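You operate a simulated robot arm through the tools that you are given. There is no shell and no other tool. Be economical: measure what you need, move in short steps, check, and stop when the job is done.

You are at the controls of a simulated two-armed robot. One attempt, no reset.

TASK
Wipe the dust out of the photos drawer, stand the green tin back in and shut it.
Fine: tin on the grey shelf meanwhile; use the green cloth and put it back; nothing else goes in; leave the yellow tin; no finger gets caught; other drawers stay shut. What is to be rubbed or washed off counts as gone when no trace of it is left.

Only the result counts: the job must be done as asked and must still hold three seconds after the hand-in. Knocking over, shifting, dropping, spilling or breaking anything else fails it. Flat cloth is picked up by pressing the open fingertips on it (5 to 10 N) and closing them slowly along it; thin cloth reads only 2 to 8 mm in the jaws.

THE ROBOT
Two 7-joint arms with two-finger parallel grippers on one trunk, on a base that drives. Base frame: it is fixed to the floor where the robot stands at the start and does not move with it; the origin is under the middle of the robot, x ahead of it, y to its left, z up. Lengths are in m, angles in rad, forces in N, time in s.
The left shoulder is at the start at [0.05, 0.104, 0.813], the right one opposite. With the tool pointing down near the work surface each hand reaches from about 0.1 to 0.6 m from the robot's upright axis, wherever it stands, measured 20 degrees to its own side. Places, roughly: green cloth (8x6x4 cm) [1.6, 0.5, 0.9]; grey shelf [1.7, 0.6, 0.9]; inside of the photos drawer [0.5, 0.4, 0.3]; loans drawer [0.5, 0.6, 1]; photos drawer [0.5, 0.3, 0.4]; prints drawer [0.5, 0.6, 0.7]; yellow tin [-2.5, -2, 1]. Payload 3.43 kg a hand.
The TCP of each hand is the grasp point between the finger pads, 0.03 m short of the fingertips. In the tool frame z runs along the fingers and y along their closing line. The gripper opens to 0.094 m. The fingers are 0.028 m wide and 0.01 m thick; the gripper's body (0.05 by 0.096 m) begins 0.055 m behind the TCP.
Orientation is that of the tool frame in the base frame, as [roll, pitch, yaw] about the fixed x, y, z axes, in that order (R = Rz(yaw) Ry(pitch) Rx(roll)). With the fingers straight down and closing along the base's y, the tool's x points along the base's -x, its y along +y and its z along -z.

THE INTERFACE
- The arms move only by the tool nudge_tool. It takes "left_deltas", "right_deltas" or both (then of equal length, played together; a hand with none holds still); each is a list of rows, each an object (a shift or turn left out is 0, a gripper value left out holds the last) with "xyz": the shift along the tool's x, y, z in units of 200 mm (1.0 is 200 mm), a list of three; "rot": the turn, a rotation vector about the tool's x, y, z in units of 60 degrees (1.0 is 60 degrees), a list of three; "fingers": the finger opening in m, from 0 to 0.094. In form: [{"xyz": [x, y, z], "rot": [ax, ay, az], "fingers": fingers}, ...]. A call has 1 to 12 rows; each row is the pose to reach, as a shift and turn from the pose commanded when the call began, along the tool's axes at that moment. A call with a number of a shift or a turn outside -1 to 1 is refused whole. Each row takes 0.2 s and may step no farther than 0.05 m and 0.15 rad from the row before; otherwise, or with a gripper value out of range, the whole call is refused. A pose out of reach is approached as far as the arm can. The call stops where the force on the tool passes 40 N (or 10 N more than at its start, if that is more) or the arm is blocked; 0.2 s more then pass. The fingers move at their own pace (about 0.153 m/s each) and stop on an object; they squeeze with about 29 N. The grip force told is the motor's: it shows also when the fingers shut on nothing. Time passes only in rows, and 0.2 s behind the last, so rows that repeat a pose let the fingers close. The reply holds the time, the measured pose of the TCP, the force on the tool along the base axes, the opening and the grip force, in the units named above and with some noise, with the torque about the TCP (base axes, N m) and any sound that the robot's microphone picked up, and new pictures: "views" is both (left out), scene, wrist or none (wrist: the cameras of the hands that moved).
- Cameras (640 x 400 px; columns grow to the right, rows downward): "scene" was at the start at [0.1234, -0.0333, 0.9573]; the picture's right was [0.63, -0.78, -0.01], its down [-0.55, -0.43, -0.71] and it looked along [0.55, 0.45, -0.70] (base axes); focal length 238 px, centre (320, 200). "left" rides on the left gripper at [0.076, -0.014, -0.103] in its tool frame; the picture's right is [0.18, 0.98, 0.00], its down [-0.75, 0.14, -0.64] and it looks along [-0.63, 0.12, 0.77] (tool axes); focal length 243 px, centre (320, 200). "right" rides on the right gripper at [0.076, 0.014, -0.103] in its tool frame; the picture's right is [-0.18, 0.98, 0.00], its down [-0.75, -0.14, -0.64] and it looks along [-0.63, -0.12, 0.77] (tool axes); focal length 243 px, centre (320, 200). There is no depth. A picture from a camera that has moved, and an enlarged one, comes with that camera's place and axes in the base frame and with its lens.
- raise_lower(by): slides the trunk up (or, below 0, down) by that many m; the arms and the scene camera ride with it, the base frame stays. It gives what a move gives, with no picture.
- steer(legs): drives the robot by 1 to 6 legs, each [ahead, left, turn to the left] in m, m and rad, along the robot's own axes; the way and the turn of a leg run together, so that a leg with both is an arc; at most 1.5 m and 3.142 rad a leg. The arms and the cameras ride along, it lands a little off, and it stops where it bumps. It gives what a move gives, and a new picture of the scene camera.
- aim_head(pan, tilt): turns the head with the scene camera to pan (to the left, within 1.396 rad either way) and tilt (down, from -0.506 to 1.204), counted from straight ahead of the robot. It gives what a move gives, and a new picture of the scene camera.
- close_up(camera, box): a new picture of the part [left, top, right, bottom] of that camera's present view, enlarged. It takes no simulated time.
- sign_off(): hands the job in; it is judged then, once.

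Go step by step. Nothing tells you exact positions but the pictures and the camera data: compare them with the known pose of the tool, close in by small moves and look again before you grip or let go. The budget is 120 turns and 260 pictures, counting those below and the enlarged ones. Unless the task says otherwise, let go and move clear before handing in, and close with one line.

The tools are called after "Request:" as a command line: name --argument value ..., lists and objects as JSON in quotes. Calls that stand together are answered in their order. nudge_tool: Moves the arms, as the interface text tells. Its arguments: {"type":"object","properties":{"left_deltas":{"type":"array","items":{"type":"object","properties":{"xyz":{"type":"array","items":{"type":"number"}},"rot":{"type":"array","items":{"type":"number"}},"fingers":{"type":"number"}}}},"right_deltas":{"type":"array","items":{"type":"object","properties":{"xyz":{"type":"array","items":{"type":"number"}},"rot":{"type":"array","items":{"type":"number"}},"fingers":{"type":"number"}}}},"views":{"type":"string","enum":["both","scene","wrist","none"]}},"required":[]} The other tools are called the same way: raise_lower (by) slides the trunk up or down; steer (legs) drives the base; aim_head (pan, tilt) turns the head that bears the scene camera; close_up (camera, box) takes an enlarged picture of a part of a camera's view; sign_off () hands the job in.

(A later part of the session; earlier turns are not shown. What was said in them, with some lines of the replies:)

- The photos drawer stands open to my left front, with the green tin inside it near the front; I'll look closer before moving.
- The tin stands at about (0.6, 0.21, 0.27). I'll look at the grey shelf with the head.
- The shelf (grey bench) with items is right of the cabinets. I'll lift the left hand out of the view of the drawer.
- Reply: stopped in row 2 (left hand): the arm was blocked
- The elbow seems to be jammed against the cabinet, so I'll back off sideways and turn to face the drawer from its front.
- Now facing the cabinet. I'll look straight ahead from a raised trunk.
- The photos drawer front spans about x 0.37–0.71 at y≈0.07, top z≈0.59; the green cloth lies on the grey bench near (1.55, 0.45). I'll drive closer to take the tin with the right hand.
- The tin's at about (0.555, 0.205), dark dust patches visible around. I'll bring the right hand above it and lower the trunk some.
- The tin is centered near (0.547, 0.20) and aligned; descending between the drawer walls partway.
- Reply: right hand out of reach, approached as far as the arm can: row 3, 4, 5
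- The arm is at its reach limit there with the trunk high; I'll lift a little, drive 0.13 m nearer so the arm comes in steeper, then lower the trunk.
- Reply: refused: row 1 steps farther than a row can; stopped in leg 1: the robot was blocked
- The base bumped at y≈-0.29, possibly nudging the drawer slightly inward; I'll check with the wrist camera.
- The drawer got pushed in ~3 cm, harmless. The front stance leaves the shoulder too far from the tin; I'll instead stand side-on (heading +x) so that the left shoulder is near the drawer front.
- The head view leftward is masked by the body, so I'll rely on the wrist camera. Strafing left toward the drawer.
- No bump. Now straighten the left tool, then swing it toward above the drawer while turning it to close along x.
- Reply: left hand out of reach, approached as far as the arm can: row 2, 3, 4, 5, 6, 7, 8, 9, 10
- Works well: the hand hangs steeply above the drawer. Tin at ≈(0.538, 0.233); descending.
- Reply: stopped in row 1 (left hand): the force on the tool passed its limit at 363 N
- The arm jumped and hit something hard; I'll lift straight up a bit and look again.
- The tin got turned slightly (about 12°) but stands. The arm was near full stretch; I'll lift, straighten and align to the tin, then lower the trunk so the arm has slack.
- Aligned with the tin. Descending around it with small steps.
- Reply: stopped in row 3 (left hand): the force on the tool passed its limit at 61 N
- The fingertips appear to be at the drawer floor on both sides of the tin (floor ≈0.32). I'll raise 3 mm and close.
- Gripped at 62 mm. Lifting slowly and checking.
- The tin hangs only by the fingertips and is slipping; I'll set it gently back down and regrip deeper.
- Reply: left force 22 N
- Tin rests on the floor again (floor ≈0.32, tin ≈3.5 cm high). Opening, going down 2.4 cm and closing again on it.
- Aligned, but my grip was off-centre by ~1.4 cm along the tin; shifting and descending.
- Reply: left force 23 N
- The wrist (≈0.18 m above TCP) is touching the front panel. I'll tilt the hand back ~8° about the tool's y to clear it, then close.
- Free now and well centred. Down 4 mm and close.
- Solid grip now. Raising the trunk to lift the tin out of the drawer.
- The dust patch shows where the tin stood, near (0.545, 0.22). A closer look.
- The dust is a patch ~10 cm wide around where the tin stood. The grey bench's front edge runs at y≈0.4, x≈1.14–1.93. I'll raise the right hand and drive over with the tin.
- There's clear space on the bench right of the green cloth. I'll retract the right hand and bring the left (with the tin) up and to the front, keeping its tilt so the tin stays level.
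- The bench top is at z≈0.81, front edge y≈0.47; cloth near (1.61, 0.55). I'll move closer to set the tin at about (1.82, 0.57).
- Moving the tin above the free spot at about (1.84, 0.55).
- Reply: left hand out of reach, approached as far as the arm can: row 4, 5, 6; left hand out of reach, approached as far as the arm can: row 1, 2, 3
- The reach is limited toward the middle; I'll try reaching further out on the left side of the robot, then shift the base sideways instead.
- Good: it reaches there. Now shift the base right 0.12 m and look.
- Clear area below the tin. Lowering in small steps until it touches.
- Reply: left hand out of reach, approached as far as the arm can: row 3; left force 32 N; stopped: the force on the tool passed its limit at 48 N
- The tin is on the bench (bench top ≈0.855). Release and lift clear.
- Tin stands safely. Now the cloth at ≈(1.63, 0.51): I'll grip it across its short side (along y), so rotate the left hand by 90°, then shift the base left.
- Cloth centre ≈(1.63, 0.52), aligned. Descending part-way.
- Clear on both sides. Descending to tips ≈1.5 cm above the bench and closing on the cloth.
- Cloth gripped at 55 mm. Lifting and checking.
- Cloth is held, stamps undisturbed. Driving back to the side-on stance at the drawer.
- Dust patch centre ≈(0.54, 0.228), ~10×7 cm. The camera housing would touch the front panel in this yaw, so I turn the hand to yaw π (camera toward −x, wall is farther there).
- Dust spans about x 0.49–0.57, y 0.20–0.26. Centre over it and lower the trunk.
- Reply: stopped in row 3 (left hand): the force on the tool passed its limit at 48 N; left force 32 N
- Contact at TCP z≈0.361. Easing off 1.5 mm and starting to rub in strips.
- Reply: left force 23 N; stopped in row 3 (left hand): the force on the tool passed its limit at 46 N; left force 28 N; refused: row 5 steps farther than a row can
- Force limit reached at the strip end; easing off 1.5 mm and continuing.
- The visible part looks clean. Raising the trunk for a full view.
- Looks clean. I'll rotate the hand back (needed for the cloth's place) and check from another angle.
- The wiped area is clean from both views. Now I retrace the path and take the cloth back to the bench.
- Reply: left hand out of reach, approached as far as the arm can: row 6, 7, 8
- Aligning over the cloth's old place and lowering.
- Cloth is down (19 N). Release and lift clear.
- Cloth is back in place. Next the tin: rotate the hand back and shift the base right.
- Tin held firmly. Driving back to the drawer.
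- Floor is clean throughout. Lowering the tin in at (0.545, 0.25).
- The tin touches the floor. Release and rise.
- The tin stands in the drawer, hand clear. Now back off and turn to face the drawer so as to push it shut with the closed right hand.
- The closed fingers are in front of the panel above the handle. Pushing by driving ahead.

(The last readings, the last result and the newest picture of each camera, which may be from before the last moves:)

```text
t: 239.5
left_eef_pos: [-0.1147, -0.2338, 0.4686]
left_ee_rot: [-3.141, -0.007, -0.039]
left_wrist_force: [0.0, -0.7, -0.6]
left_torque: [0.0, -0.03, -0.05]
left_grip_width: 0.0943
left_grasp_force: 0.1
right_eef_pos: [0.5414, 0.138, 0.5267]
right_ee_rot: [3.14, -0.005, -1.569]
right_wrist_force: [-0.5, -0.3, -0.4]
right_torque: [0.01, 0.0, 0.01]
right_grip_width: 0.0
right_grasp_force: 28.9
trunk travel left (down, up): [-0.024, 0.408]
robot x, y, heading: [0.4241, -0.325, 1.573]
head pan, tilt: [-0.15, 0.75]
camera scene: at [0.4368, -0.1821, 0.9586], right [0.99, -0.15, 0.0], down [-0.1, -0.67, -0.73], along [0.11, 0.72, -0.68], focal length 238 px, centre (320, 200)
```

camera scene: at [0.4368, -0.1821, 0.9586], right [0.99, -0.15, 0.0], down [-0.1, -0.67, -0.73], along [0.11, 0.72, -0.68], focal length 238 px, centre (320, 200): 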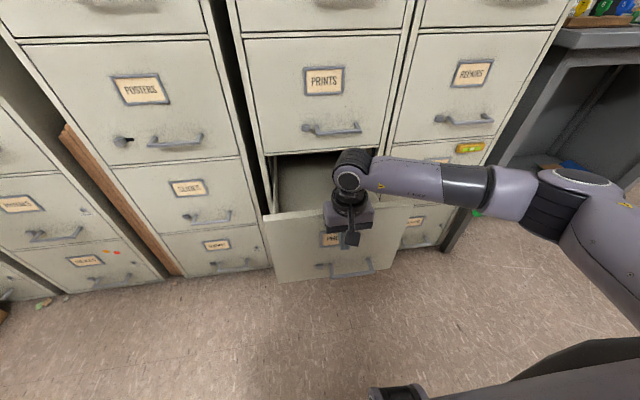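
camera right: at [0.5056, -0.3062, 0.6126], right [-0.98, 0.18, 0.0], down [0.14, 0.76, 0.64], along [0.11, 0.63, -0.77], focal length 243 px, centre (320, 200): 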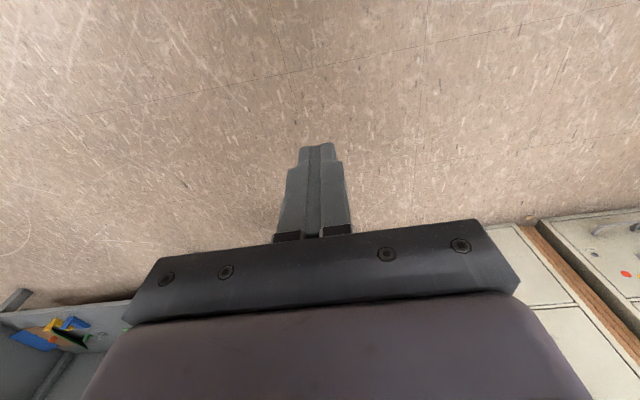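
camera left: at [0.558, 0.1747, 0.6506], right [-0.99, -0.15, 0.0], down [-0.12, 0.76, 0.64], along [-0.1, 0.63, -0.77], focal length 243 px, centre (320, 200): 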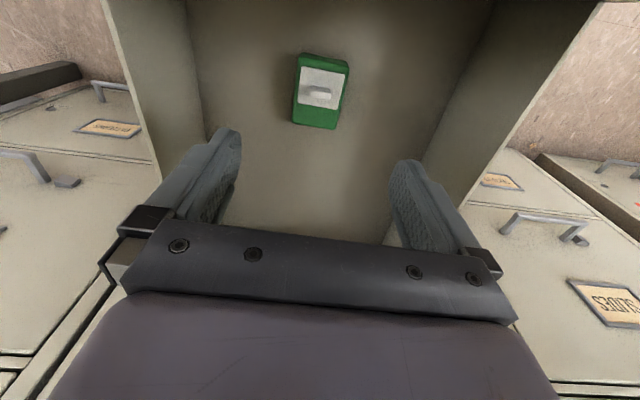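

Request:
steer --legs '[[0.12, 0, 0]]'

Request:
close_up --camera "right" --box '[0, 0, 640, 400]'

```text
t: 240.7
left_eef_pos: [-0.1154, -0.1132, 0.4683]
left_ee_rot: [-3.14, -0.007, -0.038]
left_wrist_force: [0.2, 0.0, 0.1]
left_torque: [0.02, 0.02, 0.01]
left_grip_width: 0.0943
left_grasp_force: 0.0
right_eef_pos: [0.5411, 0.2574, 0.5266]
right_ee_rot: [3.14, -0.001, -1.568]
right_wrist_force: [-0.2, 0.1, 0.4]
right_torque: [0.02, 0.0, 0.0]
right_grip_width: 0.0
right_grasp_force: 29.1
trunk travel left (down, up): [-0.024, 0.408]
robot x, y, heading: [0.4212, -0.2012, 1.572]
head pan, tilt: [-0.15, 0.75]
camera scene: at [0.4369, -0.0621, 0.9586], right [0.99, -0.15, 0.0], down [-0.1, -0.67, -0.73], along [0.11, 0.72, -0.68], focal length 238 px, centre (320, 200)
```

scene: 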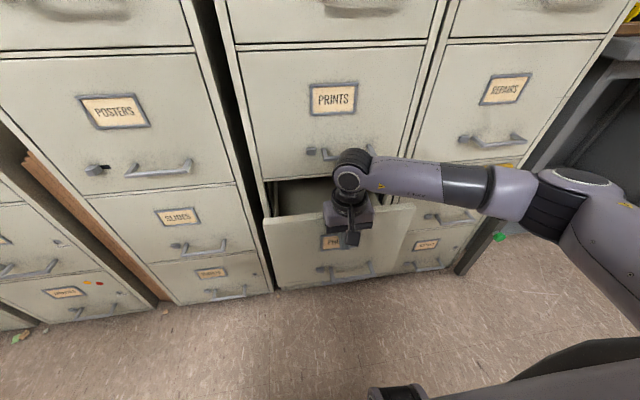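

```text
1.00 times, centred on (320, 200) of right (not enlarged: the box is as wide or as high as the picture)
camera zoom: at [0.5276, 0.1814, 0.6295], right [-0.98, 0.18, 0.0], down [0.14, 0.75, 0.64], along [0.12, 0.63, -0.77], focal length 243 px, centre (320, 200)
```

zoom: 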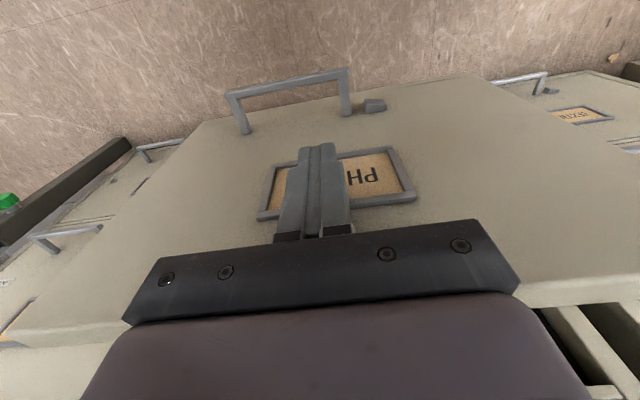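

The drawer is sliding shut. For the last part I'll tilt the fingers forward so that the wrist doesn't meet the prints drawer's handle.

Request:
nudge_tool --right_deltas '[{"xyz": [0.2, 0, 0]}, {"xyz": [0.25, 0, 0], "rot": [0, -0.12, 0]}, {"xyz": [0.25, 0, 0], "rot": [0, -0.24, 0]}, {"xyz": [0.25, 0, 0], "rot": [0, -0.36, 0]}, {"xyz": [0.25, 0, 0], "rot": [0, -0.48, 0]}, {"xyz": [0.25, 0, 0], "rot": [0, -0.6, 0]}, {"xyz": [0.25, 0, 0], "rot": [0, -0.72, 0]}, {"xyz": [0.25, 0, 0], "rot": [0, -0.84, 0]}, {"xyz": [0.25, 0, 0], "rot": [0, -0.96, 0]}]' --views "both"

```text
t: 242.7
left_eef_pos: [-0.114, -0.1135, 0.4688]
left_ee_rot: [-3.14, -0.006, -0.038]
left_wrist_force: [-0.5, 0.5, 0.8]
left_torque: [0.0, 0.02, 0.03]
left_grip_width: 0.0938
left_grasp_force: 0.0
right_eef_pos: [0.5405, 0.209, 0.5271]
right_ee_rot: [3.141, 1.005, -1.569]
right_wrist_force: [-0.1, 0.5, -0.5]
right_torque: [-0.03, -0.03, 0.01]
right_grip_width: 0.0
right_grasp_force: 28.6
trunk travel left (down, up): [-0.024, 0.408]
robot x, y, heading: [0.4214, -0.2064, 1.57]
head pan, tilt: [-0.15, 0.75]
camera scene: at [0.437, -0.062, 0.9586], right [0.99, -0.15, 0.0], down [-0.1, -0.67, -0.73], along [0.11, 0.72, -0.68], focal length 238 px, centre (320, 200)
camera right: at [0.528, 0.0802, 0.5174], right [-0.98, 0.1, 0.16], down [0.14, -0.14, 0.98], along [0.12, 0.99, 0.12], focal length 243 px, centre (320, 200)
```

scene: 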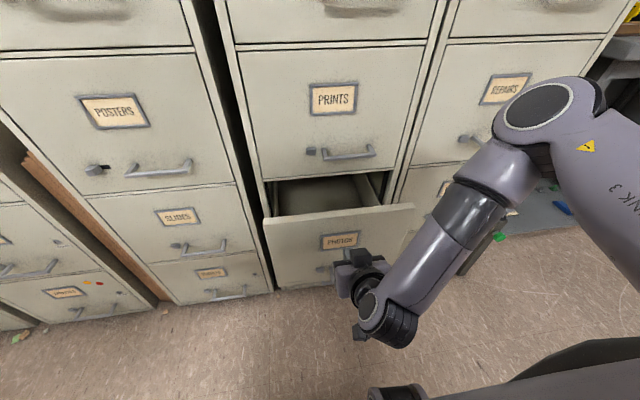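
right: 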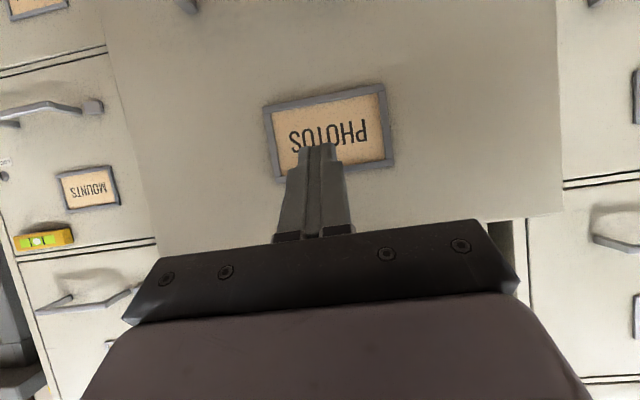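

Fingers now face the panel squarely. Pushing forward with the arm, slowly.

Request:
nudge_tool --right_deltas '[{"xyz": [-0.054, 0, 0.085]}, {"xyz": [-0.107, 0, 0.169]}, {"xyz": [-0.161, 0, 0.254]}, {"xyz": [-0.214, 0, 0.338]}, {"xyz": [-0.268, 0, 0.423]}, {"xyz": [-0.322, 0, 0.507]}, {"xyz": [-0.375, 0, 0.592]}, {"xyz": [-0.429, 0, 0.676]}, {"xyz": [-0.482, 0, 0.76]}, {"xyz": [-0.536, 0, 0.845]}]' --views "both"

```text
t: 244.8
left_eef_pos: [-0.115, -0.1121, 0.4683]
left_ee_rot: [-3.141, -0.008, -0.039]
left_wrist_force: [0.5, -0.3, -0.6]
left_torque: [0.01, 0.04, -0.02]
left_grip_width: 0.0941
left_grasp_force: 0.0
right_eef_pos: [0.5401, 0.3885, 0.5239]
right_ee_rot: [3.139, 0.996, -1.572]
right_wrist_force: [-0.1, -2.7, 1.2]
right_torque: [0.01, 0.01, -0.01]
right_grip_width: 0.0
right_grasp_force: 29.3
trunk travel left (down, up): [-0.024, 0.408]
robot x, y, heading: [0.4206, -0.202, 1.57]
head pan, tilt: [-0.15, 0.75]
stopped in row 10 (right hand): the force on the tool passed its limit at 79 N (the readings are from after the stop); the commanded pose is now the measured one
camera scene: at [0.437, -0.0623, 0.9586], right [0.99, -0.15, 0.0], down [-0.1, -0.67, -0.73], along [0.11, 0.72, -0.68], focal length 238 px, centre (320, 200)
camera right: at [0.526, 0.2607, 0.5171], right [-0.98, 0.1, 0.16], down [0.14, -0.13, 0.98], along [0.12, 0.99, 0.11], focal length 243 px, centre (320, 200)
```

scene: 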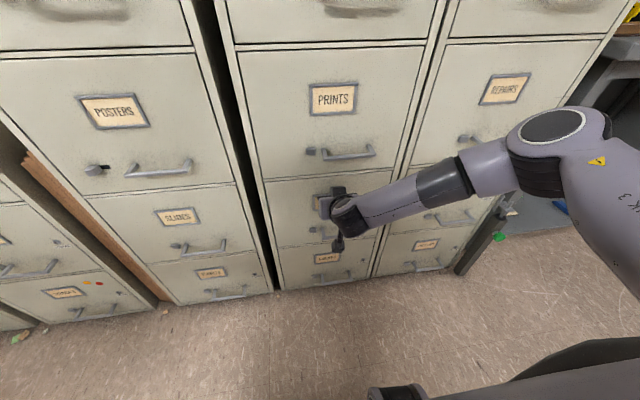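
right: 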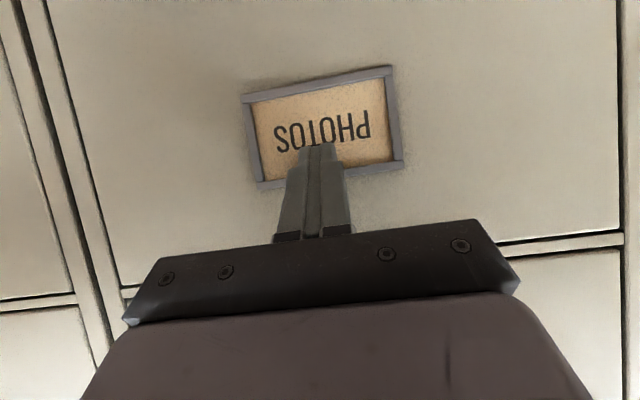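

The drawer has reached its stop. Retract the hand and check.

Request:
nudge_tool --right_deltas '[{"xyz": [0.107, 0, -0.169]}, {"xyz": [0.214, 0, -0.338]}, {"xyz": [0.322, 0, -0.507]}, {"xyz": [0.4, 0, -0.65]}]' --views "wrist"

Request:
steer --legs '[[-0.35, 0, 0]]'

Request:
close_up --camera "scene" --box '[220, 80, 460, 230]'

```text
t: 245.8
left_eef_pos: [-0.115, -0.1119, 0.4668]
left_ee_rot: [-3.14, -0.007, -0.04]
left_wrist_force: [0.4, -0.7, -0.1]
left_torque: [-0.02, -0.01, -0.02]
left_grip_width: 0.0941
left_grasp_force: 0.0
right_eef_pos: [0.5394, 0.2367, 0.5291]
right_ee_rot: [3.139, 0.998, -1.573]
right_wrist_force: [-0.5, -0.1, 0.1]
right_torque: [0.0, 0.01, -0.03]
right_grip_width: 0.0001
right_grasp_force: 29.4
trunk travel left (down, up): [-0.024, 0.408]
robot x, y, heading: [0.4253, -0.2015, 1.569]
head pan, tilt: [-0.15, 0.75]
camera right: at [0.526, 0.1086, 0.5209], right [-0.98, 0.1, 0.16], down [0.14, -0.13, 0.98], along [0.12, 0.99, 0.11], focal length 243 px, centre (320, 200)
```

right: 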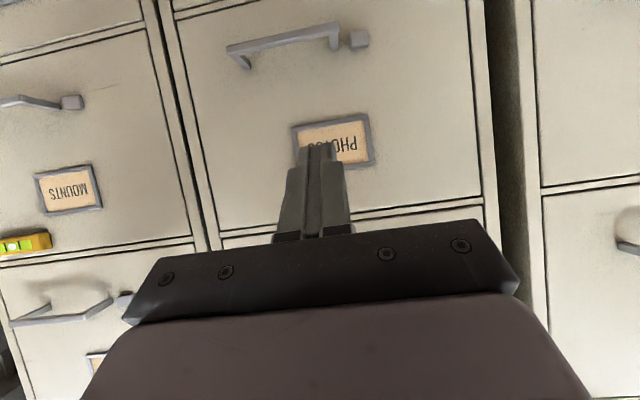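

```text
t: 248.1
left_eef_pos: [-0.1164, -0.4543, 0.4675]
left_ee_rot: [-3.14, -0.006, -0.042]
left_wrist_force: [0.5, 0.1, 0.2]
left_torque: [0.0, -0.01, -0.01]
left_grip_width: 0.0939
left_grasp_force: 0.1
right_eef_pos: [0.5405, -0.1052, 0.5295]
right_ee_rot: [3.139, 0.999, -1.574]
right_wrist_force: [0.4, -0.3, -0.2]
right_torque: [-0.03, 0.0, 0.02]
right_grip_width: 0.0001
right_grasp_force: 29.0
trunk travel left (down, up): [-0.024, 0.408]
robot x, y, heading: [0.4171, -0.5445, 1.563]
head pan, tilt: [-0.15, 0.75]
camera scene: at [0.4364, -0.404, 0.9586], right [0.99, -0.15, 0.0], down [-0.1, -0.67, -0.73], along [0.11, 0.72, -0.68], focal length 238 px, centre (320, 200)
```

scene: 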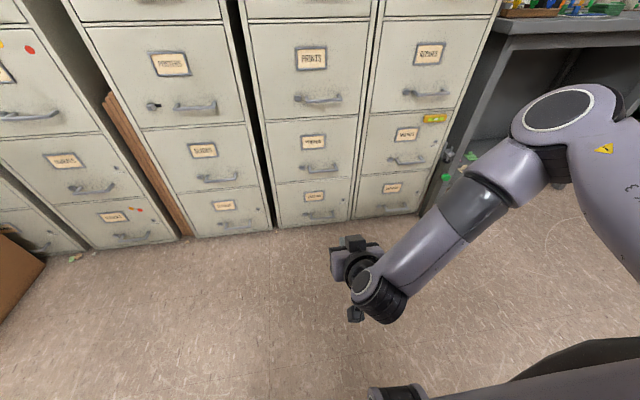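

```text
2.67 times, centred on (340, 155) of scene
camera zoom: at [0.4364, -0.404, 0.9586], right [0.99, -0.15, 0.0], down [-0.1, -0.67, -0.73], along [0.11, 0.72, -0.68], focal length 634 px, centre (267, 320)
```

zoom: 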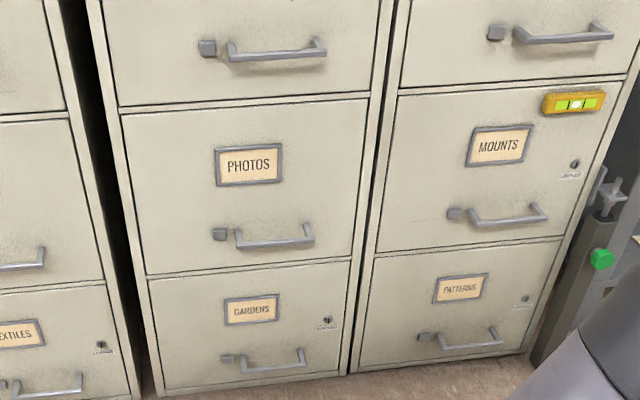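

The photos drawer is flush shut, the other drawers I can see are shut, the cloth is back on the bench, and both hands are empty and clear, so I'm handing in.

Request:
sign_off

```text
The job is handed in.
```

I wiped the photos drawer until no dust showed, stood the green tin back in, put the green cloth back on the bench and shut the drawer. On the way the base nudged the drawer in about 3 cm, and the left arm knocked and slightly turned the tin before I lifted it out. Neither seemed to do any harm.
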